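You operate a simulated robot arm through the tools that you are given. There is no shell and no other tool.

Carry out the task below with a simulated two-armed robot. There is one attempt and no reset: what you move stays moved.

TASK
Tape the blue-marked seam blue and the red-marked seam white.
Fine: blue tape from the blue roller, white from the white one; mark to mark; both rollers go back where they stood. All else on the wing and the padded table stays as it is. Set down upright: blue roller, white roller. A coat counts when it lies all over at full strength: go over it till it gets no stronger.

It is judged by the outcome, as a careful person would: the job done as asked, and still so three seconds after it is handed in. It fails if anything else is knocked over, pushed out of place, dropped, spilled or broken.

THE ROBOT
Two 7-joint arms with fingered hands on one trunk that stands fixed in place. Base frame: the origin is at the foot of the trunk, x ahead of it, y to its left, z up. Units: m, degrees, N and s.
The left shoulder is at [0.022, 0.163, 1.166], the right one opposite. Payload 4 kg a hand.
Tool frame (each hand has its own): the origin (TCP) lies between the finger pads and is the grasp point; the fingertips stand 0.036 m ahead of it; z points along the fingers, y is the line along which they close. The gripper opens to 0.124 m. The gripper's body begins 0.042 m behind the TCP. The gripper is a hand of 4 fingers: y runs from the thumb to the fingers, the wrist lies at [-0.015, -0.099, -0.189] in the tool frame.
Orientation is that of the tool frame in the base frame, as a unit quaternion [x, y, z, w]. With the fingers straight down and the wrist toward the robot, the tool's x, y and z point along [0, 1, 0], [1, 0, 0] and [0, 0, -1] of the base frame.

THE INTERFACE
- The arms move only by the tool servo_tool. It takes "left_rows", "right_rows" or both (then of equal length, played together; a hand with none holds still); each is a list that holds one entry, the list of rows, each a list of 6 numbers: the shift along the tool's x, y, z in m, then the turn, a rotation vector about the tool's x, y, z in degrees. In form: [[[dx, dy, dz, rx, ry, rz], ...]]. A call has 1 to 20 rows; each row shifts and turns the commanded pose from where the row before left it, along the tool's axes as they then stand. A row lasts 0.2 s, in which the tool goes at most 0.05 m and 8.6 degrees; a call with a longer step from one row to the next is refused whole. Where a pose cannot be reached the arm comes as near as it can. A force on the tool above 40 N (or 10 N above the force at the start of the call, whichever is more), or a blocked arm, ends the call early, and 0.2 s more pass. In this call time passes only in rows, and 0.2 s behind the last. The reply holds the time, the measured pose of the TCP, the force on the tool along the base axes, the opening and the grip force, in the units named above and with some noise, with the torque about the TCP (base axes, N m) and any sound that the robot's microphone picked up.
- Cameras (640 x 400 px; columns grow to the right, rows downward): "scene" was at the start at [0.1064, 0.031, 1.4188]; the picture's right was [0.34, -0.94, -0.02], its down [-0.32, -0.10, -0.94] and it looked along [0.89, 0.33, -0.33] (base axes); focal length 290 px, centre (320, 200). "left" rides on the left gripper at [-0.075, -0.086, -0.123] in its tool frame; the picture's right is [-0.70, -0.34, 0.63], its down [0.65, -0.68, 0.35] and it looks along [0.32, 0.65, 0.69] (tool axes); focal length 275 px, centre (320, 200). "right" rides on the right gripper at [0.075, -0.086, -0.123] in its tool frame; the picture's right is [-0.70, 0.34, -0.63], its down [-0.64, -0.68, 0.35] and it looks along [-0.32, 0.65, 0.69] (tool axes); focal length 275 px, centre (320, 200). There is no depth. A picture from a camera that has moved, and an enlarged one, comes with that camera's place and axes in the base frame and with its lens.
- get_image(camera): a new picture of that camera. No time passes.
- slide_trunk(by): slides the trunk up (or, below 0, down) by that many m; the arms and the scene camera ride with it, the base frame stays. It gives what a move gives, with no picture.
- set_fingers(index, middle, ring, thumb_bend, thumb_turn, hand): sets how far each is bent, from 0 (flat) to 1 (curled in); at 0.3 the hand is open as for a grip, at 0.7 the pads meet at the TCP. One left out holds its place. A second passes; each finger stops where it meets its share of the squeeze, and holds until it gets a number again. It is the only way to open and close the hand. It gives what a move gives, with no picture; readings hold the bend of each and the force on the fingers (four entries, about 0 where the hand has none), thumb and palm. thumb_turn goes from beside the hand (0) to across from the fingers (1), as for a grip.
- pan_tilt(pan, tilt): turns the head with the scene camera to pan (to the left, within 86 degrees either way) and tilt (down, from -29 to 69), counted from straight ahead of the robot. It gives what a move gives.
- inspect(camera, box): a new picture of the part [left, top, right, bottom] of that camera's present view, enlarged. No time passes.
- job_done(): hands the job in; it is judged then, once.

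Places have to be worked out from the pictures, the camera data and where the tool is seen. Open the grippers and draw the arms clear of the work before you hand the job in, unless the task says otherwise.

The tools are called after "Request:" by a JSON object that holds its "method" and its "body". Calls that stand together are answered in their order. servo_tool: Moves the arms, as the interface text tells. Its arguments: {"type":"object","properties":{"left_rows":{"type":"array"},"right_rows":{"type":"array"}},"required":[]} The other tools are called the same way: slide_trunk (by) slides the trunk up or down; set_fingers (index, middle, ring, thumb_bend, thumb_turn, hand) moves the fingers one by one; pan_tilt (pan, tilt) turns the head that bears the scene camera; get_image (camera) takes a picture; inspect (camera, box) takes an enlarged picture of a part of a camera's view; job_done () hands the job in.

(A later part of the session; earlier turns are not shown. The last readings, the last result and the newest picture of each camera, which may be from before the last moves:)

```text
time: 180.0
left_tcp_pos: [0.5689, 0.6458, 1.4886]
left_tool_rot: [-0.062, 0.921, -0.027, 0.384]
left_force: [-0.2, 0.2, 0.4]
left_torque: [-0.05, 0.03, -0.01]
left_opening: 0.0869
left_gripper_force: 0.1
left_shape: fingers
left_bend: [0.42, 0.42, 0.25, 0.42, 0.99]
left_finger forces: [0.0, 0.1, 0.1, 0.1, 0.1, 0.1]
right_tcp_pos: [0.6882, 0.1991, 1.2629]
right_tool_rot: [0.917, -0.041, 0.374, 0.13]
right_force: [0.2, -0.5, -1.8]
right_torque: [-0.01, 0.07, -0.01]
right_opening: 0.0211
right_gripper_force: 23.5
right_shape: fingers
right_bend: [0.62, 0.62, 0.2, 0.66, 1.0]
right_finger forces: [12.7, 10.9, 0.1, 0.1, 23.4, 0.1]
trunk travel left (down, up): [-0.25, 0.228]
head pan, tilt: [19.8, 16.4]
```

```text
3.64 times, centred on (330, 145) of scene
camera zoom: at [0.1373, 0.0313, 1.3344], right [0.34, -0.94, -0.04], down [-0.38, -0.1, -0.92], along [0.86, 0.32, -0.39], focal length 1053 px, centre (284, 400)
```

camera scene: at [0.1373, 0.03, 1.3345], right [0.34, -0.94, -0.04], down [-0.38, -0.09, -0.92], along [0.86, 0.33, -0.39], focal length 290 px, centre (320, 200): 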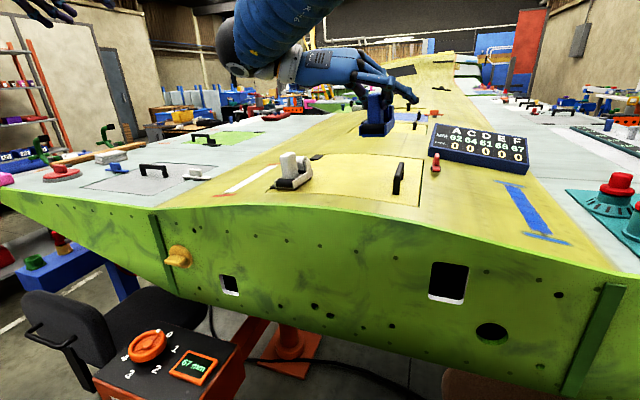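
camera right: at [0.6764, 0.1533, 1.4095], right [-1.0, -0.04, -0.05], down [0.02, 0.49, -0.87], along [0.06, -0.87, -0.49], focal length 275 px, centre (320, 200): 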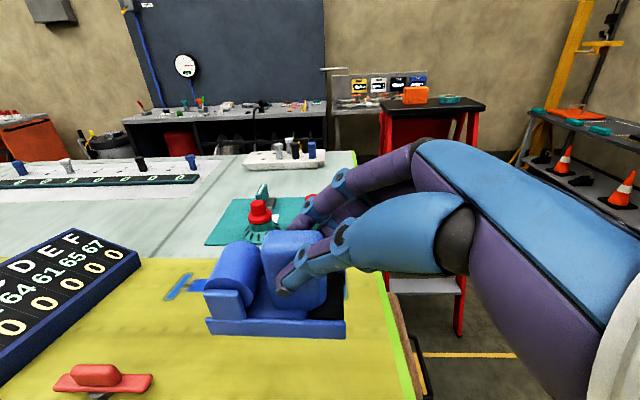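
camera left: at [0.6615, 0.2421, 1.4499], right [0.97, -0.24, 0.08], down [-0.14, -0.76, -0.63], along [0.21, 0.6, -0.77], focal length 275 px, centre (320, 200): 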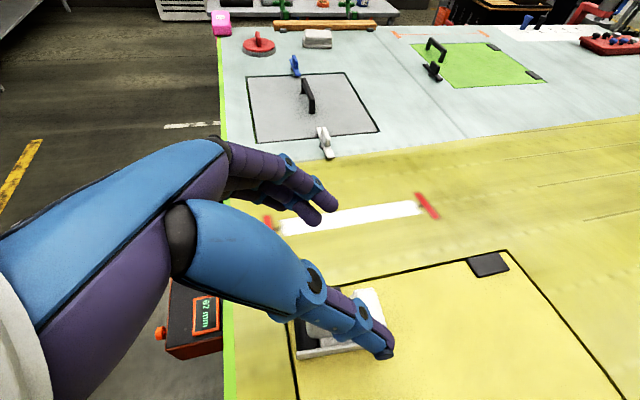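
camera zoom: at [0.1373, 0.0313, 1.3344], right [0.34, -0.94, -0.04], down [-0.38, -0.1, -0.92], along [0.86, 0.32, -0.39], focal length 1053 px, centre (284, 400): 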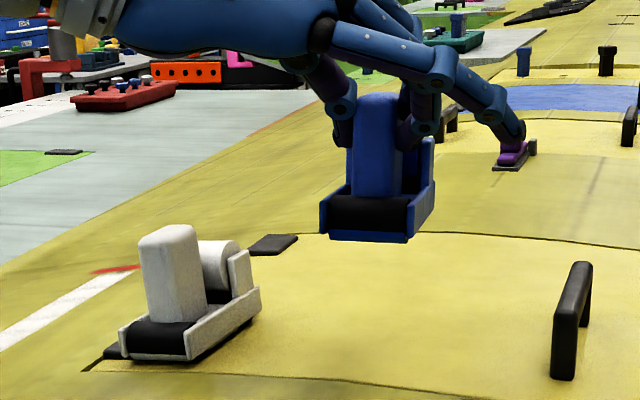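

Roller now at yaw +6°, lean 1.5°, but 14 mm too far right because of the reach limit. Position matters more, so I turn the yaw back 7° and shift so the handle comes over its original spot (0.7075, 0.204).

Request:
{"method": "servo_tool", "body": {"right_rows": [[[0, 0, 0, 2.44, 0.73, -2.4], [0, 0, 0, 2.44, 0.73, -2.4], [-0.0046, -0.007, 0.0027, 0, 0, 0], [-0.0046, -0.007, 0.0027, 0, 0, 0], [0, 0, 0, 0, 0, 0]]]}}

Request:
{"method": "inspect", "body": {"camera": "right", "box": [190, 200, 410, 380]}}

Request:
{"method": "inspect", "body": {"camera": "scene", "box": [270, 90, 390, 200]}}

```text
time: 181.2
left_tcp_pos: [0.569, 0.6463, 1.4874]
left_tool_rot: [-0.061, 0.921, -0.028, 0.385]
left_force: [0.0, 0.5, -0.1]
left_torque: [0.0, 0.02, -0.02]
left_opening: 0.0867
left_gripper_force: 0.1
left_shape: fingers
left_bend: [0.42, 0.42, 0.25, 0.42, 0.99]
left_finger forces: [0.0, 0.0, 0.1, 0.0, 0.1, 0.0]
right_tcp_pos: [0.6832, 0.2147, 1.2478]
right_tool_rot: [0.917, 0.019, 0.383, 0.108]
right_force: [0.8, -0.5, -1.8]
right_torque: [0.01, 0.09, -0.03]
right_opening: 0.0209
right_gripper_force: 23.7
right_shape: fingers
right_bend: [0.62, 0.62, 0.2, 0.66, 1.0]
right_finger forces: [12.7, 10.9, 0.0, 0.0, 23.6, 0.0]
trunk travel left (down, up): [-0.25, 0.228]
head pan, tilt: [19.8, 16.4]
```

```text
2.22 times, centred on (300, 290) of right
camera zoom: at [0.6535, 0.3317, 1.3649], right [-0.96, -0.29, 0.02], down [-0.18, 0.53, -0.83], along [0.23, -0.8, -0.56], focal length 612 px, centre (364, 0)
```

zoom: 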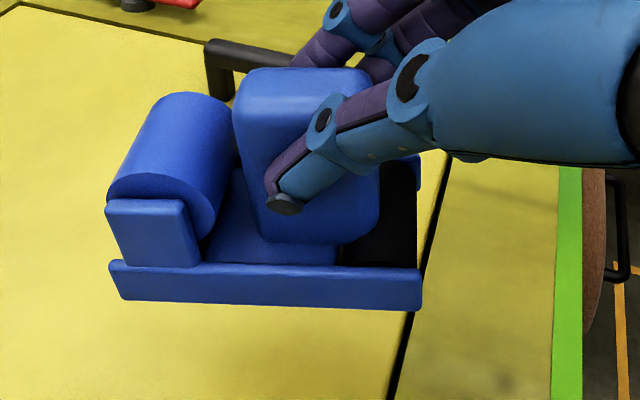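

```text
3.64 times, centred on (330, 145) of scene
camera zoom: at [0.1372, 0.0312, 1.3345], right [0.34, -0.94, -0.04], down [-0.38, -0.1, -0.92], along [0.86, 0.32, -0.39], focal length 1053 px, centre (284, 400)
```

zoom: 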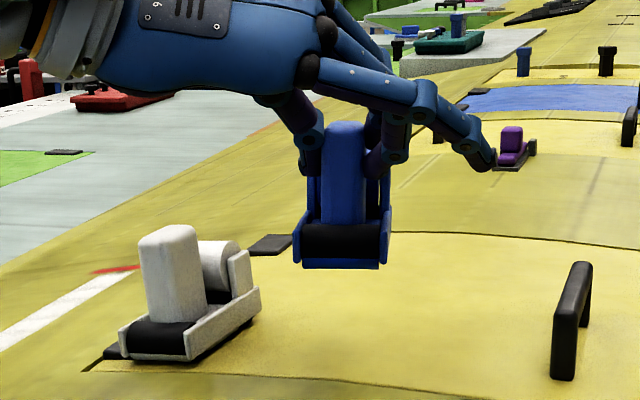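

Handle is over (0.704, 0.209), roller level, yaw +13°. I trim the position and pitch and lower 3 cm in small steps, watching the reach.

Request:
{"method": "servo_tool", "body": {"right_rows": [[[0, 0, 0, 0.18, 3.77, 1.35], [-0.0093, -0.001, 0.0121, 0, 0, 0], [-0.0093, -0.001, 0.0121, 0, 0, 0], [0, 0, 0, 0, 0, 0]]]}}

Request:
{"method": "inspect", "body": {"camera": "scene", "box": [270, 90, 390, 200]}}

```text
time: 182.2
left_tcp_pos: [0.5682, 0.6468, 1.4879]
left_tool_rot: [-0.062, 0.921, -0.028, 0.384]
left_force: [-0.1, -0.5, -0.5]
left_torque: [0.02, -0.01, 0.02]
left_opening: 0.087
left_gripper_force: 0.0
left_shape: fingers
left_bend: [0.42, 0.42, 0.25, 0.42, 0.99]
left_finger forces: [0.0, 0.0, 0.1, 0.0, 0.0, 0.0]
right_tcp_pos: [0.6888, 0.2107, 1.2189]
right_tool_rot: [0.905, 0.011, 0.414, 0.102]
right_force: [0.0, 0.3, -2.5]
right_torque: [0.04, 0.06, -0.01]
right_opening: 0.0213
right_gripper_force: 23.1
right_shape: fingers
right_bend: [0.62, 0.62, 0.2, 0.66, 1.0]
right_finger forces: [12.6, 10.9, 0.1, 0.0, 23.5, 0.0]
trunk travel left (down, up): [-0.25, 0.228]
head pan, tilt: [19.8, 16.4]
```

```text
3.64 times, centred on (330, 145) of scene
camera zoom: at [0.1369, 0.0314, 1.3345], right [0.34, -0.94, -0.04], down [-0.38, -0.1, -0.92], along [0.86, 0.32, -0.39], focal length 1053 px, centre (284, 400)
```

zoom: 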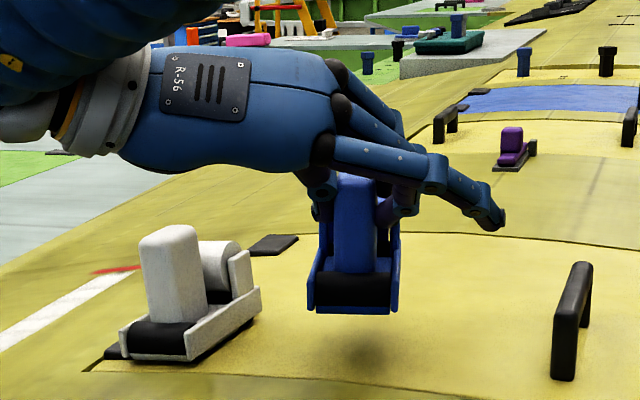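

No reach problem. I lower another 2 cm.

Request:
{"method": "servo_tool", "body": {"right_rows": [[[-0.0075, -0.0019, 0.0064, 0, 0, 0], [-0.0075, -0.0019, 0.0064, 0, 0, 0], [0, 0, 0, 0, 0, 0]]]}}

Request:
{"method": "inspect", "body": {"camera": "scene", "box": [270, 100, 390, 200]}}

Request:
{"method": "inspect", "body": {"camera": "right", "box": [190, 200, 410, 380]}}

```text
time: 183.0
left_tcp_pos: [0.5686, 0.646, 1.4882]
left_tool_rot: [-0.062, 0.921, -0.027, 0.384]
left_force: [0.4, -0.2, 0.0]
left_torque: [-0.01, 0.01, 0.0]
left_opening: 0.0871
left_gripper_force: 0.1
left_shape: fingers
left_bend: [0.42, 0.42, 0.25, 0.42, 0.99]
left_finger forces: [0.0, 0.1, 0.0, 0.1, 0.0, 0.0]
right_tcp_pos: [0.6887, 0.2107, 1.1975]
right_tool_rot: [0.905, 0.011, 0.412, 0.102]
right_force: [-1.0, 0.0, -2.2]
right_torque: [0.03, 0.1, -0.02]
right_opening: 0.021
right_gripper_force: 23.6
right_shape: fingers
right_bend: [0.62, 0.62, 0.2, 0.66, 1.0]
right_finger forces: [12.5, 10.9, 0.2, 0.0, 23.4, 0.0]
trunk travel left (down, up): [-0.25, 0.228]
head pan, tilt: [19.8, 16.4]
```

```text
4.00 times, centred on (330, 150) of scene
camera zoom: at [0.1371, 0.0313, 1.3345], right [0.34, -0.94, -0.04], down [-0.38, -0.1, -0.92], along [0.86, 0.32, -0.39], focal length 1158 px, centre (280, 400)
```

zoom: 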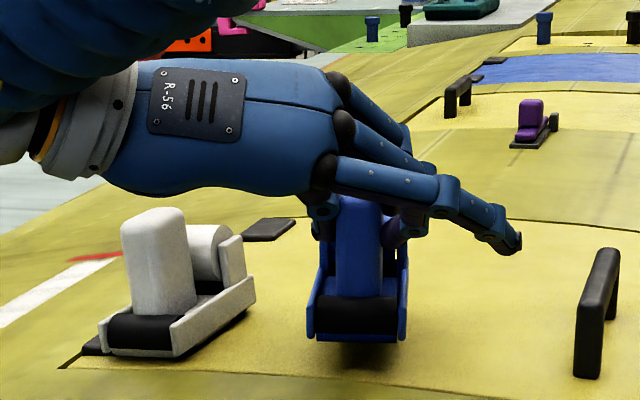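

```text
2.22 times, centred on (300, 290) of right
camera zoom: at [0.6515, 0.3255, 1.3143], right [-0.96, -0.29, -0.05], down [-0.12, 0.54, -0.83], along [0.27, -0.79, -0.55], focal length 612 px, centre (364, 0)
```

zoom: 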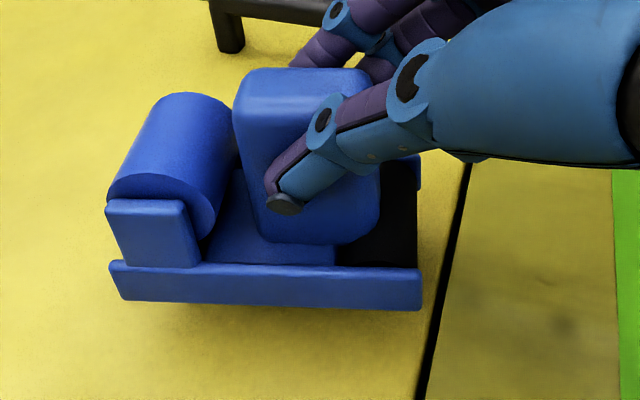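

Handle is at about (0.715, 0.205), ~9 mm above the panel. I shift 6 mm back and lower further.

Request:
{"method": "servo_tool", "body": {"right_rows": [[[-0.0085, 0.0002, -0.0005, 0, 0, 0], [-0.0015, -0.0004, 0.0013, 0, 0, 0], [0, 0, 0, 0, 0, 0]]]}}

Request:
{"method": "inspect", "body": {"camera": "scene", "box": [300, 130, 390, 200]}}

Request:
{"method": "inspect", "body": {"camera": "right", "box": [190, 200, 410, 380]}}

```text
time: 183.8
left_tcp_pos: [0.5689, 0.6463, 1.4877]
left_tool_rot: [-0.061, 0.921, -0.028, 0.383]
left_force: [0.0, -0.5, -0.1]
left_torque: [-0.03, 0.02, -0.01]
left_opening: 0.0868
left_gripper_force: 0.0
left_shape: fingers
left_bend: [0.42, 0.42, 0.25, 0.42, 0.99]
left_finger forces: [0.1, 0.0, 0.0, 0.0, 0.0, 0.0]
right_tcp_pos: [0.6824, 0.2102, 1.1921]
right_tool_rot: [0.905, 0.012, 0.412, 0.103]
right_force: [-0.1, 0.2, -2.0]
right_torque: [0.02, 0.09, 0.0]
right_opening: 0.0209
right_gripper_force: 23.6
right_shape: fingers
right_bend: [0.62, 0.62, 0.2, 0.66, 1.0]
right_finger forces: [12.7, 10.9, 0.0, 0.0, 23.5, 0.0]
trunk travel left (down, up): [-0.25, 0.228]
head pan, tilt: [19.8, 16.4]
```

```text
5.71 times, centred on (345, 165) of scene
camera zoom: at [0.1372, 0.0313, 1.3344], right [0.34, -0.94, -0.04], down [-0.38, -0.1, -0.92], along [0.86, 0.32, -0.39], focal length 1655 px, centre (177, 400)
```

zoom: 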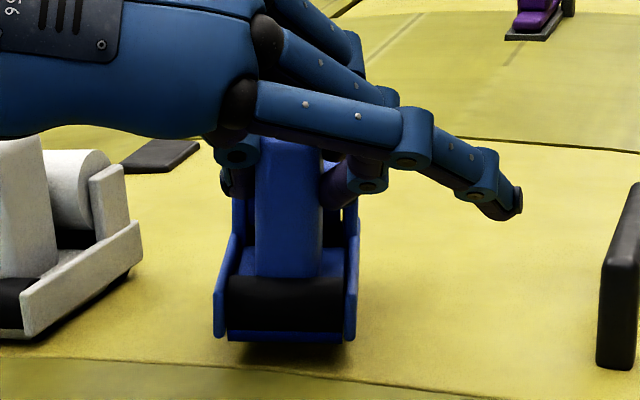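

```text
2.22 times, centred on (300, 290) of right
camera zoom: at [0.6455, 0.3245, 1.3066], right [-0.96, -0.29, -0.05], down [-0.12, 0.54, -0.83], along [0.27, -0.79, -0.55], focal length 612 px, centre (364, 0)
```

zoom: 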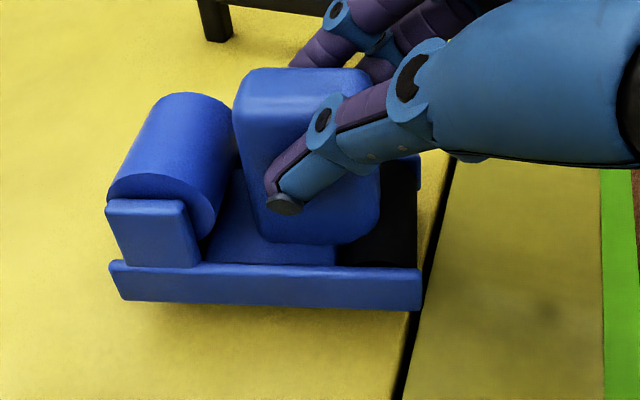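

Nearly down; continue in 2 mm steps to contact.

Request:
{"method": "servo_tool", "body": {"right_rows": [[[-0.0015, -0.0004, 0.0013, 0, 0, 0], [-0.0015, -0.0004, 0.0013, 0, 0, 0], [0, 0, 0, 0, 0, 0]]]}}

```text
time: 184.6
left_tcp_pos: [0.5688, 0.6462, 1.4873]
left_tool_rot: [-0.062, 0.921, -0.027, 0.384]
left_force: [-0.5, 0.3, 0.2]
left_torque: [0.02, 0.01, -0.01]
left_opening: 0.0866
left_gripper_force: 0.0
left_shape: fingers
left_bend: [0.42, 0.42, 0.25, 0.42, 0.99]
left_finger forces: [0.0, 0.0, 0.0, 0.1, 0.0, 0.0]
right_tcp_pos: [0.6836, 0.2108, 1.1859]
right_tool_rot: [0.905, 0.011, 0.413, 0.102]
right_force: [-0.3, -0.3, -2.3]
right_torque: [0.03, 0.08, -0.03]
right_opening: 0.0211
right_gripper_force: 23.3
right_shape: fingers
right_bend: [0.62, 0.62, 0.2, 0.66, 1.0]
right_finger forces: [12.6, 10.9, 0.0, 0.0, 23.5, 0.0]
trunk travel left (down, up): [-0.25, 0.228]
head pan, tilt: [19.8, 16.4]
```

Request:
{"method": "servo_tool", "body": {"right_rows": [[[-0.0012, -0.0003, 0.001, 0, 0, 0], [-0.0009, -0.0002, 0.0008, 0, 0, 0], [0, 0, 0, 0, 0, 0]]]}}

Request:
{"method": "inspect", "body": {"camera": "scene", "box": [300, 130, 390, 200]}}

```text
time: 185.4
left_tcp_pos: [0.5684, 0.6457, 1.4896]
left_tool_rot: [-0.061, 0.921, -0.028, 0.385]
left_force: [0.0, -0.2, 0.4]
left_torque: [0.0, 0.02, 0.02]
left_opening: 0.0867
left_gripper_force: 0.0
left_shape: fingers
left_bend: [0.42, 0.42, 0.25, 0.42, 0.99]
left_finger forces: [0.0, 0.0, 0.0, 0.1, 0.1, 0.0]
right_tcp_pos: [0.6823, 0.2085, 1.1851]
right_tool_rot: [0.905, 0.012, 0.413, 0.103]
right_force: [1.0, -0.3, 7.3]
right_torque: [-0.1, -0.11, 0.03]
right_opening: 0.021
right_gripper_force: 24.0
right_shape: fingers
right_bend: [0.62, 0.62, 0.2, 0.67, 1.0]
right_finger forces: [12.9, 11.0, 0.0, 0.1, 23.6, 0.1]
trunk travel left (down, up): [-0.25, 0.228]
head pan, tilt: [19.8, 16.4]
```

```text
5.71 times, centred on (345, 165) of scene
camera zoom: at [0.1367, 0.0311, 1.3346], right [0.34, -0.94, -0.04], down [-0.38, -0.1, -0.92], along [0.86, 0.32, -0.39], focal length 1655 px, centre (177, 400)
```

zoom: 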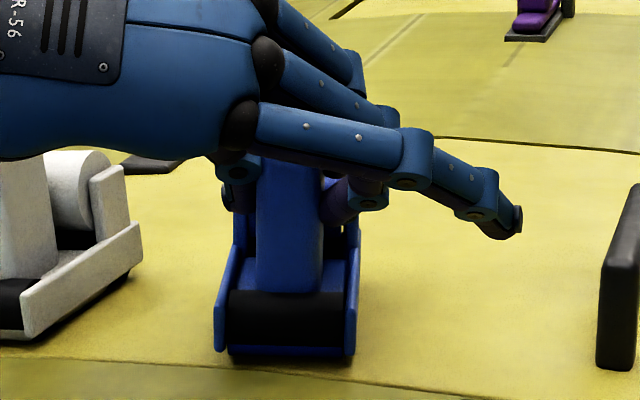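

Contact at ~9 N, standing level. I release gently to just-loose fingers.

Request:
{"method": "set_fingers", "body": {"hand": "right", "index": 0.59, "middle": 0.59, "thumb_bend": 0.59}}

Request:
{"method": "inspect", "body": {"camera": "right", "box": [190, 200, 410, 380]}}

Request:
{"method": "inspect", "body": {"camera": "scene", "box": [300, 130, 390, 200]}}

```text
time: 186.4
left_tcp_pos: [0.5687, 0.6448, 1.4878]
left_tool_rot: [-0.062, 0.921, -0.027, 0.384]
left_force: [-0.1, 0.2, -0.2]
left_torque: [0.01, 0.0, -0.02]
left_opening: 0.0868
left_gripper_force: 0.0
left_shape: fingers
left_bend: [0.42, 0.42, 0.25, 0.42, 0.99]
left_finger forces: [0.0, 0.1, 0.0, 0.0, 0.0, 0.0]
right_tcp_pos: [0.6828, 0.2084, 1.1841]
right_tool_rot: [0.905, 0.011, 0.414, 0.101]
right_force: [0.5, -0.2, -0.7]
right_torque: [0.02, 0.0, 0.01]
right_opening: 0.0344
right_gripper_force: 0.1
right_shape: fingers
right_bend: [0.59, 0.59, 0.2, 0.59, 1.0]
right_finger forces: [0.0, 0.1, 0.0, 0.0, 0.0, 0.1]
trunk travel left (down, up): [-0.25, 0.228]
head pan, tilt: [19.8, 16.4]
```

```text
2.22 times, centred on (300, 290) of right
camera zoom: at [0.6451, 0.3242, 1.2998], right [-0.96, -0.29, -0.05], down [-0.12, 0.54, -0.83], along [0.27, -0.79, -0.55], focal length 612 px, centre (364, 0)
```

zoom: 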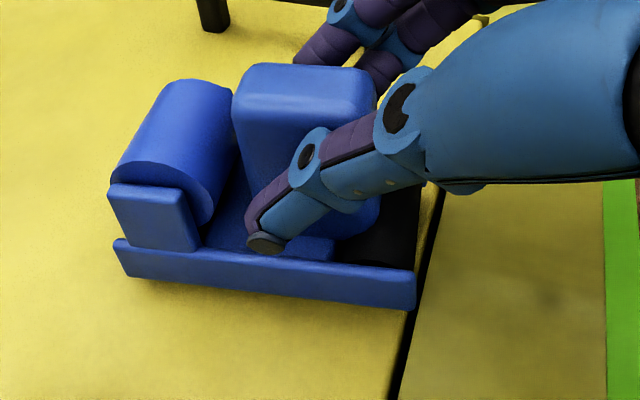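

```text
5.71 times, centred on (345, 165) of scene
camera zoom: at [0.1371, 0.0312, 1.3345], right [0.34, -0.94, -0.04], down [-0.38, -0.1, -0.92], along [0.86, 0.32, -0.39], focal length 1655 px, centre (177, 400)
```

zoom: 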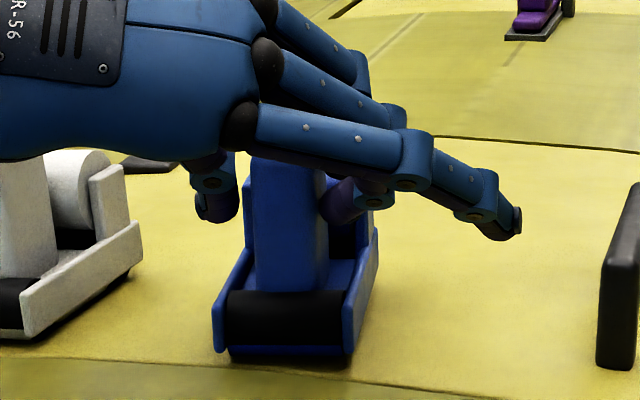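

Released; the handle stands at (0.708, 0.204) exactly on its spot, with yaw ≈ +8° left to correct (it stood at ≈ −3°). I open a bit more and turn the hand to line up with the roller for a light touch-grip.

Request:
{"method": "set_fingers", "body": {"hand": "right", "index": 0.5, "middle": 0.5, "thumb_bend": 0.5}}

Request:
{"method": "servo_tool", "body": {"right_rows": [[[0.0048, 0.004, -0.0009, 0, 0, 0], [0, 0, 0, 4.6, 1.19, -3.92], [0, 0, 0, 4.6, 1.19, -3.92], [0, 0, 0, 0, 0, 0]]]}}

Request:
{"method": "inspect", "body": {"camera": "right", "box": [190, 200, 410, 380]}}

Request:
{"method": "inspect", "body": {"camera": "scene", "box": [300, 130, 390, 200]}}

```text
time: 187.4
left_tcp_pos: [0.5686, 0.6455, 1.4881]
left_tool_rot: [-0.062, 0.921, -0.027, 0.384]
left_force: [0.2, 0.4, -0.4]
left_torque: [0.02, -0.03, 0.01]
left_opening: 0.0866
left_gripper_force: 0.1
left_shape: fingers
left_bend: [0.42, 0.42, 0.25, 0.42, 0.99]
left_finger forces: [0.0, 0.0, 0.0, 0.1, 0.1, 0.1]
right_tcp_pos: [0.6825, 0.2102, 1.1831]
right_tool_rot: [0.905, 0.012, 0.413, 0.103]
right_force: [0.2, 0.0, 1.0]
right_torque: [-0.01, 0.0, 0.03]
right_opening: 0.0617
right_gripper_force: 0.1
right_shape: fingers
right_bend: [0.5, 0.5, 0.2, 0.5, 1.0]
right_finger forces: [0.0, 0.1, 0.0, 0.1, 0.1, 0.1]
trunk travel left (down, up): [-0.25, 0.228]
head pan, tilt: [19.8, 16.4]
```

```text
time: 188.4
left_tcp_pos: [0.5675, 0.6458, 1.4886]
left_tool_rot: [-0.061, 0.921, -0.028, 0.383]
left_force: [-0.2, 0.0, 1.1]
left_torque: [-0.01, -0.03, 0.0]
left_opening: 0.0867
left_gripper_force: 0.0
left_shape: fingers
left_bend: [0.42, 0.42, 0.25, 0.42, 0.99]
left_finger forces: [0.1, 0.1, 0.0, 0.0, 0.0, 0.0]
right_tcp_pos: [0.6839, 0.2067, 1.1888]
right_tool_rot: [0.898, 0.11, 0.421, 0.058]
right_force: [0.4, -0.1, -0.3]
right_torque: [0.03, 0.03, 0.01]
right_opening: 0.062
right_gripper_force: 0.1
right_shape: fingers
right_bend: [0.5, 0.5, 0.2, 0.5, 1.0]
right_finger forces: [0.0, 0.0, 0.0, 0.0, 0.0, 0.1]
trunk travel left (down, up): [-0.25, 0.228]
head pan, tilt: [19.8, 16.4]
```

```text
2.22 times, centred on (300, 290) of right
camera zoom: at [0.6243, 0.3109, 1.3045], right [-0.87, -0.49, -0.05], down [-0.24, 0.5, -0.83], along [0.43, -0.71, -0.55], focal length 612 px, centre (364, 0)
```

zoom: 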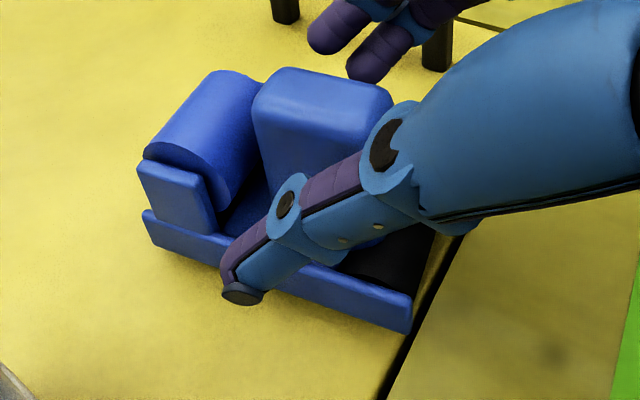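

```text
5.71 times, centred on (345, 165) of scene
camera zoom: at [0.1372, 0.0318, 1.3344], right [0.34, -0.94, -0.04], down [-0.38, -0.1, -0.92], along [0.86, 0.32, -0.39], focal length 1655 px, centre (177, 400)
```

zoom: 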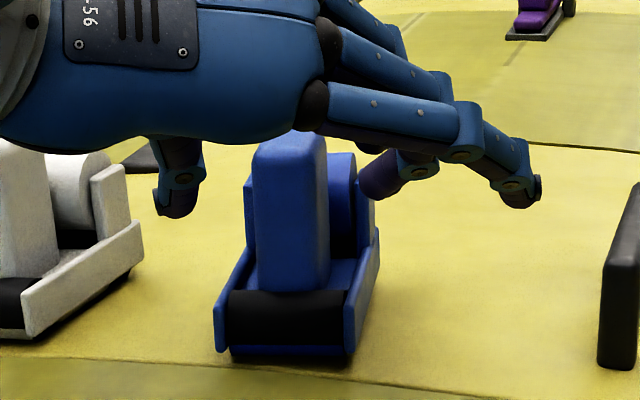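

Well aligned around the handle. I close to light contact.

Request:
{"method": "set_fingers", "body": {"hand": "right", "index": 0.61, "middle": 0.61, "thumb_bend": 0.61}}

Request:
{"method": "inspect", "body": {"camera": "right", "box": [190, 200, 410, 380]}}

Request:
{"method": "inspect", "body": {"camera": "scene", "box": [300, 130, 390, 200]}}

```text
time: 189.4
left_tcp_pos: [0.5682, 0.6456, 1.4883]
left_tool_rot: [-0.062, 0.921, -0.028, 0.384]
left_force: [-0.4, 0.3, 0.4]
left_torque: [0.0, 0.04, 0.01]
left_opening: 0.0867
left_gripper_force: 0.1
left_shape: fingers
left_bend: [0.42, 0.42, 0.25, 0.42, 0.99]
left_finger forces: [0.1, 0.0, 0.1, 0.0, 0.1, 0.1]
right_tcp_pos: [0.6842, 0.207, 1.1884]
right_tool_rot: [0.899, 0.108, 0.421, 0.057]
right_force: [0.7, 0.3, -0.5]
right_torque: [-0.02, -0.01, -0.06]
right_opening: 0.0317
right_gripper_force: 1.4
right_shape: fingers
right_bend: [0.6, 0.61, 0.2, 0.61, 1.0]
right_finger forces: [1.3, 0.3, 0.0, 0.0, 1.3, 0.1]
trunk travel left (down, up): [-0.25, 0.228]
head pan, tilt: [19.8, 16.4]
```

```text
2.22 times, centred on (300, 290) of right
camera zoom: at [0.6244, 0.3104, 1.3047], right [-0.87, -0.49, -0.05], down [-0.24, 0.5, -0.83], along [0.43, -0.71, -0.55], focal length 612 px, centre (364, 0)
```

zoom: 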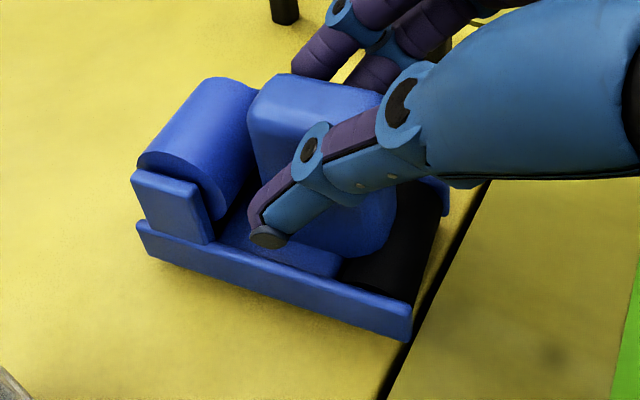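

```text
5.71 times, centred on (345, 165) of scene
camera zoom: at [0.1372, 0.0312, 1.3344], right [0.34, -0.94, -0.04], down [-0.38, -0.1, -0.92], along [0.86, 0.32, -0.39], focal length 1655 px, centre (177, 400)
```

zoom: 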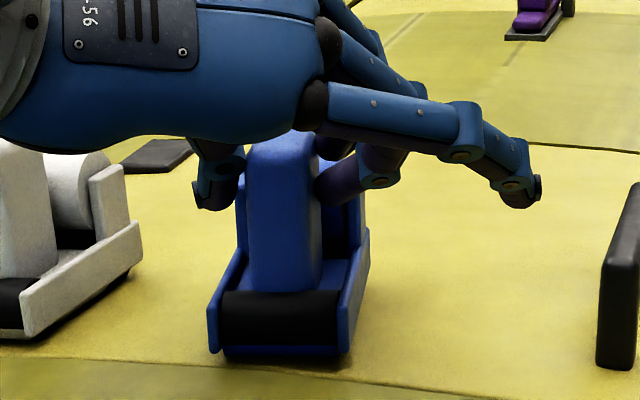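

Light touch on both sides; roller yaw ≈ +8°. I firm up to ~3 N and turn the hand −11° about the handle, so the roller pivots in place on the panel.

Request:
{"method": "set_fingers", "body": {"hand": "right", "index": 0.635, "middle": 0.635, "thumb_bend": 0.635}}

Request:
{"method": "servo_tool", "body": {"right_rows": [[[0.0007, -0.0009, 0.0006, -2.05, -0.53, 1.76], [0.0007, -0.0009, 0.0006, -2.05, -0.53, 1.76], [0.0007, -0.0009, 0.0006, -2.05, -0.53, 1.76], [0.0007, -0.0009, 0.0006, -2.05, -0.53, 1.76], [0, 0, 0, 0, 0, 0]]]}}

Request:
{"method": "inspect", "body": {"camera": "right", "box": [190, 200, 410, 380]}}

Request:
{"method": "inspect", "body": {"camera": "scene", "box": [300, 130, 390, 200]}}

```text
time: 190.4
left_tcp_pos: [0.5683, 0.6461, 1.4882]
left_tool_rot: [-0.061, 0.921, -0.028, 0.384]
left_force: [-0.1, 0.5, 0.2]
left_torque: [0.01, 0.03, 0.02]
left_opening: 0.0865
left_gripper_force: 0.1
left_shape: fingers
left_bend: [0.42, 0.42, 0.25, 0.42, 0.99]
left_finger forces: [0.0, 0.1, 0.0, 0.0, 0.0, 0.0]
right_tcp_pos: [0.6856, 0.2063, 1.1882]
right_tool_rot: [0.899, 0.108, 0.421, 0.056]
right_force: [-0.3, -0.4, -0.7]
right_torque: [-0.02, -0.01, -0.03]
right_opening: 0.0298
right_gripper_force: 3.7
right_shape: fingers
right_bend: [0.61, 0.62, 0.2, 0.62, 1.0]
right_finger forces: [2.3, 1.4, 0.0, 0.0, 3.7, 0.1]
trunk travel left (down, up): [-0.25, 0.228]
head pan, tilt: [19.8, 16.4]
```

```text
time: 191.6
left_tcp_pos: [0.5687, 0.645, 1.4888]
left_tool_rot: [-0.062, 0.921, -0.027, 0.384]
left_force: [-0.8, 0.1, 0.3]
left_torque: [-0.01, -0.01, -0.01]
left_opening: 0.0867
left_gripper_force: 0.0
left_shape: fingers
left_bend: [0.42, 0.42, 0.25, 0.42, 0.99]
left_finger forces: [0.0, 0.1, 0.0, 0.0, 0.0, 0.1]
right_tcp_pos: [0.688, 0.21, 1.1886]
right_tool_rot: [0.905, 0.022, 0.414, 0.097]
right_force: [-0.1, -0.8, 1.2]
right_torque: [-0.01, -0.04, 0.04]
right_opening: 0.027
right_gripper_force: 2.6
right_shape: fingers
right_bend: [0.62, 0.62, 0.2, 0.63, 1.0]
right_finger forces: [1.4, 1.1, 0.0, 0.0, 2.5, 0.0]
trunk travel left (down, up): [-0.25, 0.228]
head pan, tilt: [19.8, 16.4]
```

```text
2.22 times, centred on (300, 290) of right
camera zoom: at [0.6482, 0.3237, 1.3047], right [-0.95, -0.31, -0.05], down [-0.13, 0.54, -0.83], along [0.29, -0.78, -0.55], focal length 612 px, centre (364, 0)
```

zoom: 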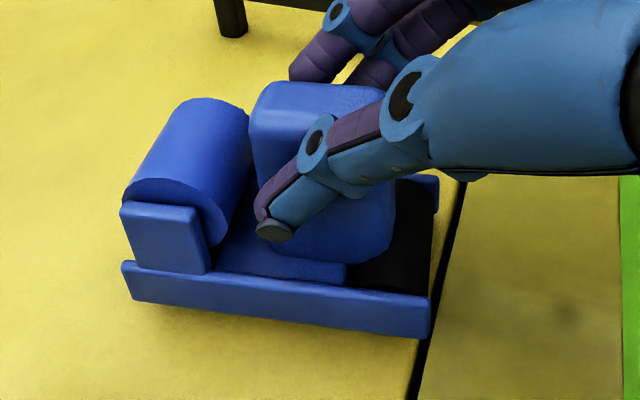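

```text
5.71 times, centred on (345, 165) of scene
camera zoom: at [0.1372, 0.0309, 1.3345], right [0.34, -0.94, -0.04], down [-0.38, -0.1, -0.92], along [0.86, 0.33, -0.39], focal length 1655 px, centre (177, 400)
```

zoom: 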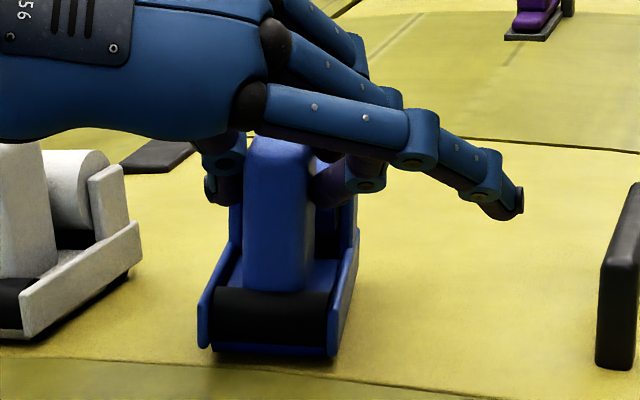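

The roller stayed (fingers slid on the handle), so a gentle twist isn't enough. Since a firm squeeze settles the roller ~+13–16° relative to the hand, I'll regrip with the hand at yaw −13° so that it settles near its original yaw. First open and raise, and turn the hand.

Request:
{"method": "set_fingers", "body": {"hand": "right", "index": 0.45, "middle": 0.45, "thumb_bend": 0.45}}

Request:
{"method": "servo_tool", "body": {"right_rows": [[[0.0187, 0.0048, -0.016, 0, 0, 0], [0.0187, 0.0048, -0.016, 0, 0, 0], [0, 0, 0, -0.44, -2.75, 7.3], [0, 0, 0, -0.44, -2.75, 7.3], [0, 0, 0, 0, 0, 0]]]}}

Request:
{"method": "inspect", "body": {"camera": "right", "box": [190, 200, 410, 400]}}

Request:
{"method": "inspect", "body": {"camera": "scene", "box": [270, 90, 390, 200]}}

```text
time: 192.6
left_tcp_pos: [0.5682, 0.6463, 1.4871]
left_tool_rot: [-0.061, 0.921, -0.027, 0.384]
left_force: [0.3, 0.1, -0.1]
left_torque: [0.0, -0.01, -0.01]
left_opening: 0.0866
left_gripper_force: 0.0
left_shape: fingers
left_bend: [0.42, 0.42, 0.25, 0.42, 0.99]
left_finger forces: [0.0, 0.0, 0.0, 0.1, 0.0, 0.1]
right_tcp_pos: [0.6879, 0.2101, 1.1886]
right_tool_rot: [0.905, 0.022, 0.414, 0.096]
right_force: [0.8, 0.3, 0.0]
right_torque: [0.0, -0.01, 0.03]
right_opening: 0.0773
right_gripper_force: 0.0
right_shape: fingers
right_bend: [0.45, 0.45, 0.2, 0.45, 0.99]
right_finger forces: [0.0, 0.1, 0.1, 0.0, 0.0, 0.0]
trunk travel left (down, up): [-0.25, 0.228]
head pan, tilt: [19.8, 16.4]
```

```text
time: 193.8
left_tcp_pos: [0.569, 0.6464, 1.4879]
left_tool_rot: [-0.06, 0.921, -0.027, 0.384]
left_force: [-0.6, -0.1, -0.4]
left_torque: [-0.01, 0.0, -0.04]
left_opening: 0.0868
left_gripper_force: 0.0
left_shape: fingers
left_bend: [0.42, 0.42, 0.25, 0.42, 0.99]
left_finger forces: [0.1, 0.1, 0.1, 0.0, 0.0, 0.2]
right_tcp_pos: [0.6897, 0.2105, 1.2378]
right_tool_rot: [0.918, -0.102, 0.38, 0.052]
right_force: [0.3, -0.1, 0.1]
right_torque: [0.0, 0.0, -0.01]
right_opening: 0.0773
right_gripper_force: 0.1
right_shape: fingers
right_bend: [0.45, 0.45, 0.2, 0.45, 0.99]
right_finger forces: [0.0, 0.1, 0.0, 0.1, 0.1, 0.0]
trunk travel left (down, up): [-0.25, 0.228]
head pan, tilt: [19.8, 16.4]
```

```text
2.00 times, centred on (300, 300) of right
camera zoom: at [0.6753, 0.3052, 1.3751], right [-0.99, -0.12, -0.04], down [-0.06, 0.7, -0.71], along [0.11, -0.7, -0.7], focal length 551 px, centre (360, 0)
```

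zoom: 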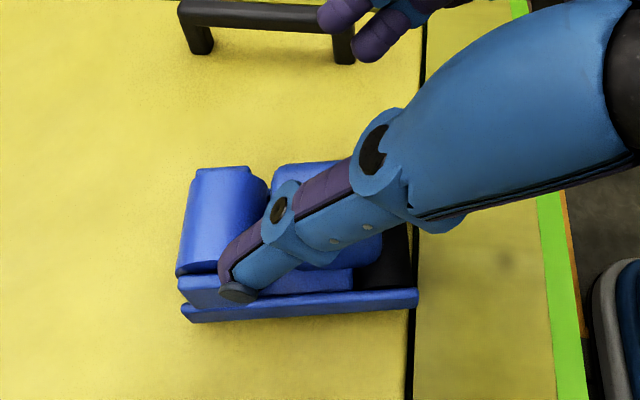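

```text
3.64 times, centred on (330, 145) of scene
camera zoom: at [0.1372, 0.0314, 1.3344], right [0.34, -0.94, -0.04], down [-0.38, -0.1, -0.92], along [0.86, 0.32, -0.39], focal length 1053 px, centre (284, 400)
```

zoom: 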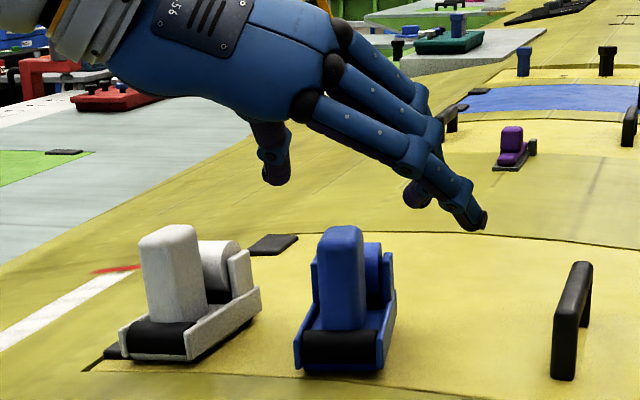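

The hand reached yaw −13°. The blue roller stands upright at yaw ≈ +9°. I lower around the handle again.

Request:
{"method": "servo_tool", "body": {"right_rows": [[[-0.0121, 0.0007, 0.0105, 0, 0, 0], [-0.0121, 0.0007, 0.0105, 0, 0, 0], [-0.0121, 0.0007, 0.0105, 0, 0, 0], [0, 0, 0, 0, 0, 0]]]}}

Request:
{"method": "inspect", "body": {"camera": "right", "box": [190, 180, 410, 380]}}

Request:
{"method": "inspect", "body": {"camera": "scene", "box": [290, 120, 390, 200]}}

```text
time: 194.8
left_tcp_pos: [0.5679, 0.6452, 1.4886]
left_tool_rot: [-0.061, 0.921, -0.028, 0.385]
left_force: [-0.7, 0.7, -0.6]
left_torque: [0.0, 0.0, 0.0]
left_opening: 0.0869
left_gripper_force: 0.1
left_shape: fingers
left_bend: [0.42, 0.42, 0.25, 0.42, 0.99]
left_finger forces: [0.0, 0.1, 0.0, 0.0, 0.1, 0.1]
right_tcp_pos: [0.6846, 0.2075, 1.1906]
right_tool_rot: [0.918, -0.101, 0.379, 0.051]
right_force: [-0.3, 0.2, 0.3]
right_torque: [0.03, 0.01, 0.0]
right_opening: 0.0773
right_gripper_force: 0.1
right_shape: fingers
right_bend: [0.45, 0.45, 0.2, 0.45, 0.99]
right_finger forces: [0.0, 0.1, 0.1, 0.1, 0.1, 0.1]
trunk travel left (down, up): [-0.25, 0.228]
head pan, tilt: [19.8, 16.4]
```

```text
2.00 times, centred on (300, 280) of right
camera zoom: at [0.6712, 0.3028, 1.3275], right [-0.99, -0.12, -0.04], down [-0.06, 0.7, -0.71], along [0.11, -0.7, -0.7], focal length 551 px, centre (360, 40)
```

zoom: 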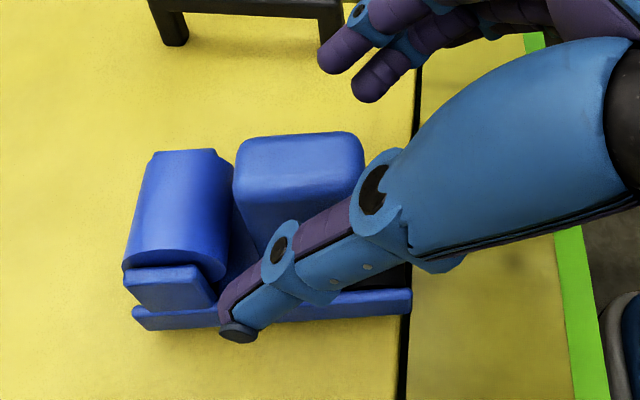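

```text
5.00 times, centred on (340, 160) of scene
camera zoom: at [0.1368, 0.0313, 1.3345], right [0.34, -0.94, -0.04], down [-0.38, -0.1, -0.92], along [0.86, 0.32, -0.39], focal length 1448 px, centre (220, 400)
```

zoom: 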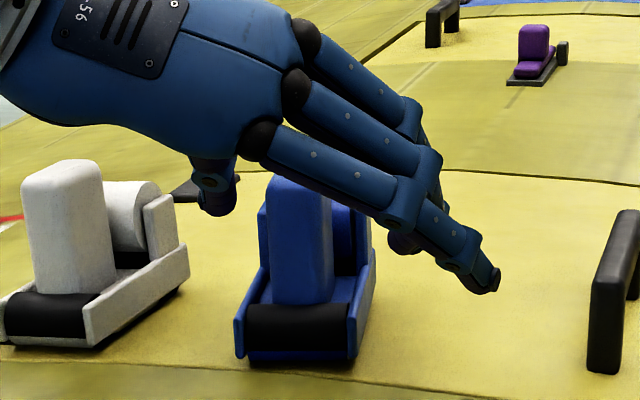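

In place. I close in stages, first to light contact.

Request:
{"method": "set_fingers", "body": {"hand": "right", "index": 0.6, "middle": 0.6, "thumb_bend": 0.6}}

Request:
{"method": "inspect", "body": {"camera": "right", "box": [190, 180, 410, 380]}}

Request:
{"method": "inspect", "body": {"camera": "scene", "box": [290, 120, 390, 200]}}

```text
time: 195.8
left_tcp_pos: [0.5691, 0.6457, 1.488]
left_tool_rot: [-0.062, 0.921, -0.028, 0.385]
left_force: [-0.3, 0.0, 0.8]
left_torque: [0.01, -0.05, 0.01]
left_opening: 0.0869
left_gripper_force: 0.0
left_shape: fingers
left_bend: [0.42, 0.42, 0.25, 0.42, 0.99]
left_finger forces: [0.1, 0.0, 0.0, 0.0, 0.1, 0.0]
right_tcp_pos: [0.6859, 0.2086, 1.1901]
right_tool_rot: [0.918, -0.101, 0.38, 0.051]
right_force: [0.3, -0.8, -0.1]
right_torque: [-0.01, 0.01, 0.02]
right_opening: 0.0316
right_gripper_force: 0.3
right_shape: fingers
right_bend: [0.6, 0.6, 0.2, 0.6, 1.0]
right_finger forces: [0.0, 0.3, 0.0, 0.0, 0.4, 0.0]
trunk travel left (down, up): [-0.25, 0.228]
head pan, tilt: [19.8, 16.4]
```

```text
2.00 times, centred on (300, 280) of right
camera zoom: at [0.6716, 0.3028, 1.3273], right [-0.99, -0.12, -0.04], down [-0.06, 0.7, -0.71], along [0.11, -0.7, -0.7], focal length 551 px, centre (360, 40)
```

zoom: 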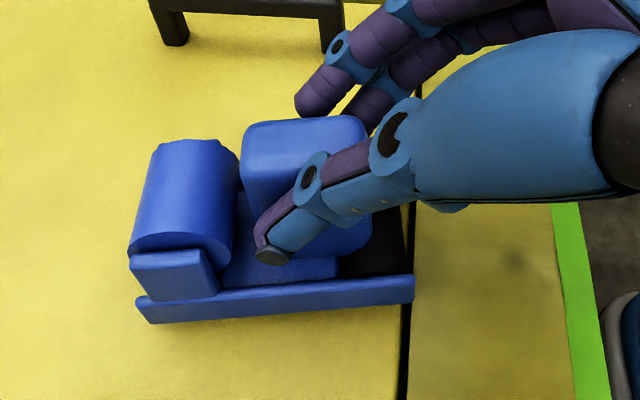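

```text
5.00 times, centred on (340, 160) of scene
camera zoom: at [0.1372, 0.0312, 1.3344], right [0.34, -0.94, -0.04], down [-0.38, -0.1, -0.92], along [0.86, 0.32, -0.39], focal length 1448 px, centre (220, 400)
```

zoom: 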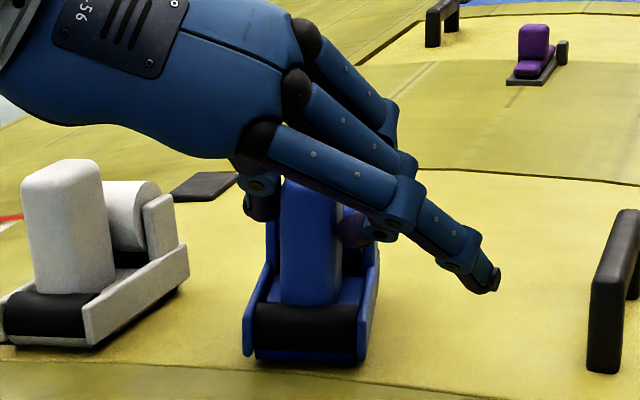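

Contact is starting. I squeeze on to let the roller settle to its natural angle relative to this hand yaw, still standing on the panel.

Request:
{"method": "set_fingers", "body": {"hand": "right", "index": 0.67, "middle": 0.67, "thumb_bend": 0.67}}

Request:
{"method": "inspect", "body": {"camera": "right", "box": [190, 180, 410, 380]}}

Request:
{"method": "inspect", "body": {"camera": "scene", "box": [290, 120, 390, 200]}}

```text
time: 196.8
left_tcp_pos: [0.5688, 0.6451, 1.4888]
left_tool_rot: [-0.061, 0.92, -0.028, 0.385]
left_force: [-0.4, -0.2, -0.1]
left_torque: [0.03, -0.02, 0.0]
left_opening: 0.0866
left_gripper_force: 0.0
left_shape: fingers
left_bend: [0.42, 0.42, 0.25, 0.42, 0.99]
left_finger forces: [0.0, 0.0, 0.1, 0.1, 0.0, 0.0]
right_tcp_pos: [0.6847, 0.208, 1.1897]
right_tool_rot: [0.919, -0.101, 0.379, 0.052]
right_force: [-0.4, 0.3, 3.7]
right_torque: [-0.2, -0.03, -0.06]
right_opening: 0.024
right_gripper_force: 10.2
right_shape: fingers
right_bend: [0.64, 0.62, 0.2, 0.64, 1.0]
right_finger forces: [3.6, 6.2, 0.0, 0.1, 9.7, 0.0]
trunk travel left (down, up): [-0.25, 0.228]
head pan, tilt: [19.8, 16.4]
```

```text
2.00 times, centred on (300, 280) of right
camera zoom: at [0.6714, 0.3026, 1.3276], right [-0.99, -0.12, -0.04], down [-0.06, 0.7, -0.71], along [0.11, -0.7, -0.7], focal length 551 px, centre (360, 40)
```

zoom: 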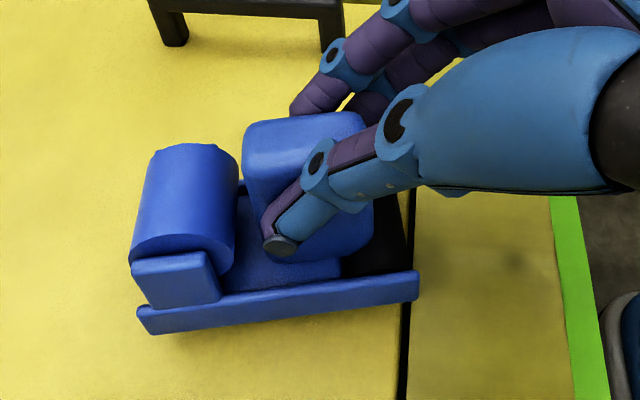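

```text
5.00 times, centred on (340, 160) of scene
camera zoom: at [0.1369, 0.0312, 1.3345], right [0.34, -0.94, -0.04], down [-0.38, -0.1, -0.92], along [0.86, 0.33, -0.39], focal length 1448 px, centre (220, 400)
```

zoom: 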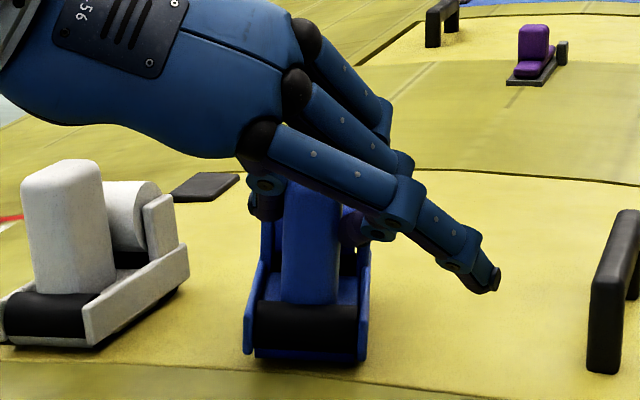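

The squeeze only turned it further (+13°). I'll open and instead nudge the roller's rear-left corner sideways with the thumb; first I release, raise the hand, and bring it to a nearly vertical, unrolled attitude.

Request:
{"method": "set_fingers", "body": {"hand": "right", "index": 0.45, "middle": 0.45, "thumb_bend": 0.45}}

Request:
{"method": "servo_tool", "body": {"right_rows": [[[0.0141, 0.0003, -0.0142, 0, 0, 0], [0.0141, 0.0003, -0.0142, 0, 0, 0], [0.0141, 0.0003, -0.0142, 0, 0, 0], [0.0141, 0.0003, -0.0142, 0, 0, 0], [0, 0, 0, 0, 0, 0]]]}}

Request:
{"method": "inspect", "body": {"camera": "scene", "box": [270, 110, 390, 200]}}

Request:
{"method": "inspect", "body": {"camera": "right", "box": [190, 200, 410, 400]}}

```text
time: 197.8
left_tcp_pos: [0.5683, 0.6458, 1.4879]
left_tool_rot: [-0.062, 0.921, -0.026, 0.384]
left_force: [0.2, -0.5, -0.6]
left_torque: [0.02, -0.03, -0.02]
left_opening: 0.087
left_gripper_force: 0.1
left_shape: fingers
left_bend: [0.42, 0.42, 0.25, 0.42, 0.99]
left_finger forces: [0.0, 0.0, 0.0, 0.0, 0.0, 0.0]
right_tcp_pos: [0.6843, 0.2077, 1.1904]
right_tool_rot: [0.918, -0.101, 0.38, 0.051]
right_force: [0.0, -0.3, 0.5]
right_torque: [-0.04, -0.05, -0.03]
right_opening: 0.0771
right_gripper_force: 0.0
right_shape: fingers
right_bend: [0.45, 0.45, 0.2, 0.45, 0.99]
right_finger forces: [0.0, 0.0, 0.0, 0.1, 0.1, 0.0]
trunk travel left (down, up): [-0.25, 0.228]
head pan, tilt: [19.8, 16.4]
```

```text
time: 199.0
left_tcp_pos: [0.569, 0.645, 1.4878]
left_tool_rot: [-0.061, 0.921, -0.028, 0.384]
left_force: [0.0, -0.1, 0.3]
left_torque: [-0.01, 0.0, -0.01]
left_opening: 0.0867
left_gripper_force: 0.1
left_shape: fingers
left_bend: [0.42, 0.42, 0.25, 0.42, 0.99]
left_finger forces: [0.0, 0.0, 0.0, 0.0, 0.0, 0.0]
right_tcp_pos: [0.6846, 0.2064, 1.2706]
right_tool_rot: [0.918, -0.101, 0.379, 0.053]
right_force: [-0.1, 0.4, -0.1]
right_torque: [-0.02, -0.04, -0.03]
right_opening: 0.0773
right_gripper_force: 0.1
right_shape: fingers
right_bend: [0.45, 0.45, 0.2, 0.45, 0.99]
right_finger forces: [0.1, 0.1, 0.0, 0.0, 0.0, 0.0]
trunk travel left (down, up): [-0.25, 0.228]
head pan, tilt: [19.8, 16.4]
```

```text
4.44 times, centred on (330, 155) of scene
camera zoom: at [0.1377, 0.0313, 1.3343], right [0.34, -0.94, -0.04], down [-0.38, -0.1, -0.92], along [0.86, 0.32, -0.39], focal length 1287 px, centre (276, 400)
```

zoom: 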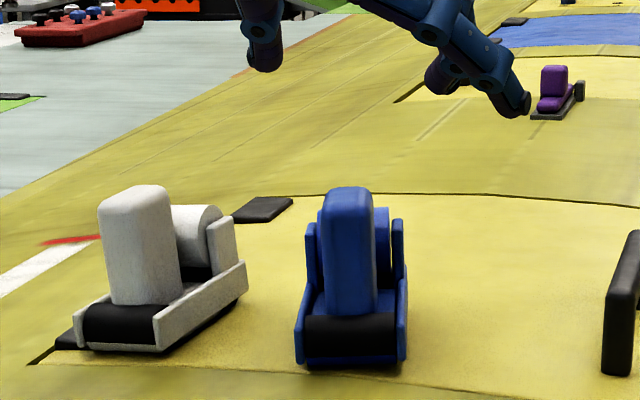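

```text
2.00 times, centred on (300, 300) of right
camera zoom: at [0.6718, 0.3031, 1.4068], right [-0.99, -0.12, -0.04], down [-0.06, 0.7, -0.71], along [0.11, -0.7, -0.7], focal length 551 px, centre (360, 0)
```

zoom: 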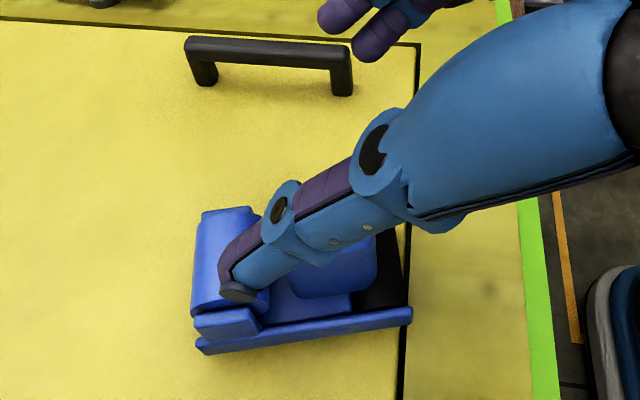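

Roller stands upright at yaw ≈ +13°, handle at (0.708, 0.210). I turn the right hand near-vertical and hover with the thumb above the gap between the rollers.

Request:
{"method": "set_fingers", "body": {"hand": "right", "index": 0.25, "middle": 0.25, "ring": 0.25, "thumb_bend": 0.45}}

Request:
{"method": "servo_tool", "body": {"right_rows": [[[0, 0, 0, 2.02, -6.19, -2.61], [0, 0, 0, 2.02, -6.19, -2.61], [0, 0, 0, 2.02, -6.19, -2.61], [0, 0, 0, 2.02, -6.19, -2.61], [0.018, -0.0025, 0.011, 0, 0, 0], [0.018, -0.0025, 0.011, 0, 0, 0], [0.018, -0.0025, 0.011, 0, 0, 0], [0, 0, 0, 0, 0, 0]]]}}

Request:
{"method": "inspect", "body": {"camera": "scene", "box": [250, 60, 400, 200]}}

Request:
{"method": "get_image", "body": {"camera": "right"}}

```text
time: 200.0
left_tcp_pos: [0.5674, 0.6446, 1.4877]
left_tool_rot: [-0.062, 0.921, -0.026, 0.384]
left_force: [-0.3, -0.7, 0.4]
left_torque: [-0.01, 0.01, 0.01]
left_opening: 0.0868
left_gripper_force: 0.2
left_shape: fingers
left_bend: [0.42, 0.42, 0.25, 0.42, 0.99]
left_finger forces: [0.0, 0.1, 0.1, 0.0, 0.1, 0.0]
right_tcp_pos: [0.6857, 0.208, 1.2693]
right_tool_rot: [0.918, -0.101, 0.38, 0.051]
right_force: [0.4, -0.7, -0.1]
right_torque: [0.02, 0.04, -0.03]
right_opening: 0.1099
right_gripper_force: 0.1
right_shape: fingers
right_bend: [0.25, 0.25, 0.25, 0.45, 0.99]
right_finger forces: [0.1, 0.1, 0.0, 0.0, 0.0, 0.0]
trunk travel left (down, up): [-0.25, 0.228]
head pan, tilt: [19.8, 16.4]
```

```text
time: 201.8
left_tcp_pos: [0.5672, 0.6455, 1.4882]
left_tool_rot: [-0.061, 0.921, -0.028, 0.384]
left_force: [-0.5, -0.3, 0.0]
left_torque: [-0.01, 0.01, 0.0]
left_opening: 0.0868
left_gripper_force: 0.2
left_shape: fingers
left_bend: [0.42, 0.42, 0.25, 0.42, 0.99]
left_finger forces: [0.1, 0.0, 0.0, 0.0, 0.0, 0.0]
right_tcp_pos: [0.7472, 0.2156, 1.2583]
right_tool_rot: [0.985, 0.0, 0.173, -0.002]
right_force: [0.0, -0.1, 0.2]
right_torque: [0.01, 0.0, 0.01]
right_opening: 0.1101
right_gripper_force: 0.1
right_shape: fingers
right_bend: [0.25, 0.25, 0.25, 0.45, 0.99]
right_finger forces: [0.0, 0.1, 0.0, 0.0, 0.1, 0.1]
trunk travel left (down, up): [-0.25, 0.228]
head pan, tilt: [19.8, 16.4]
```

```text
2.86 times, centred on (325, 130) of scene
camera zoom: at [0.1367, 0.0309, 1.3346], right [0.34, -0.94, -0.04], down [-0.38, -0.1, -0.92], along [0.86, 0.33, -0.39], focal length 827 px, centre (306, 400)
```

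zoom: 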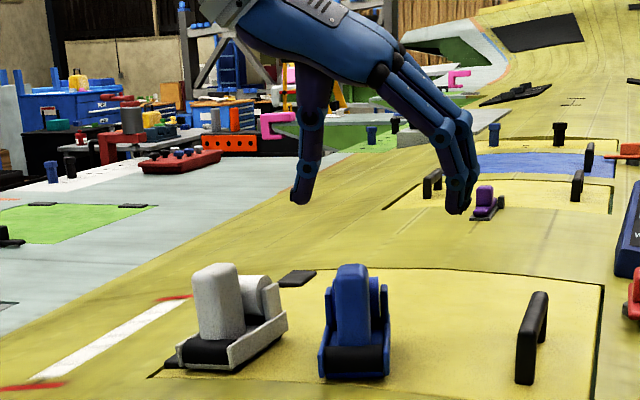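

```text
taken
camera right: at [0.7743, 0.3023, 1.3981], right [-0.87, -0.34, 0.36], down [-0.49, 0.68, -0.54], along [-0.06, -0.65, -0.76], focal length 275 px, centre (320, 200)
```

right: 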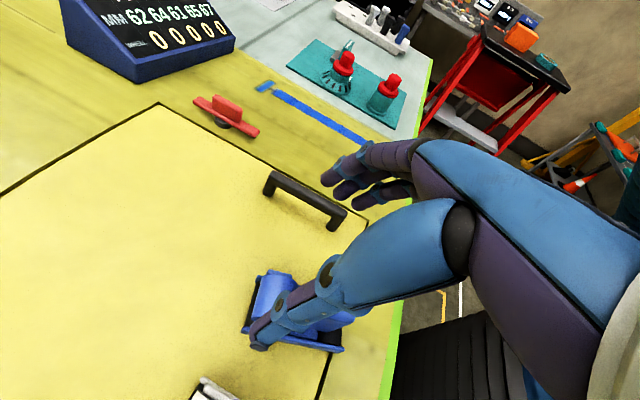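

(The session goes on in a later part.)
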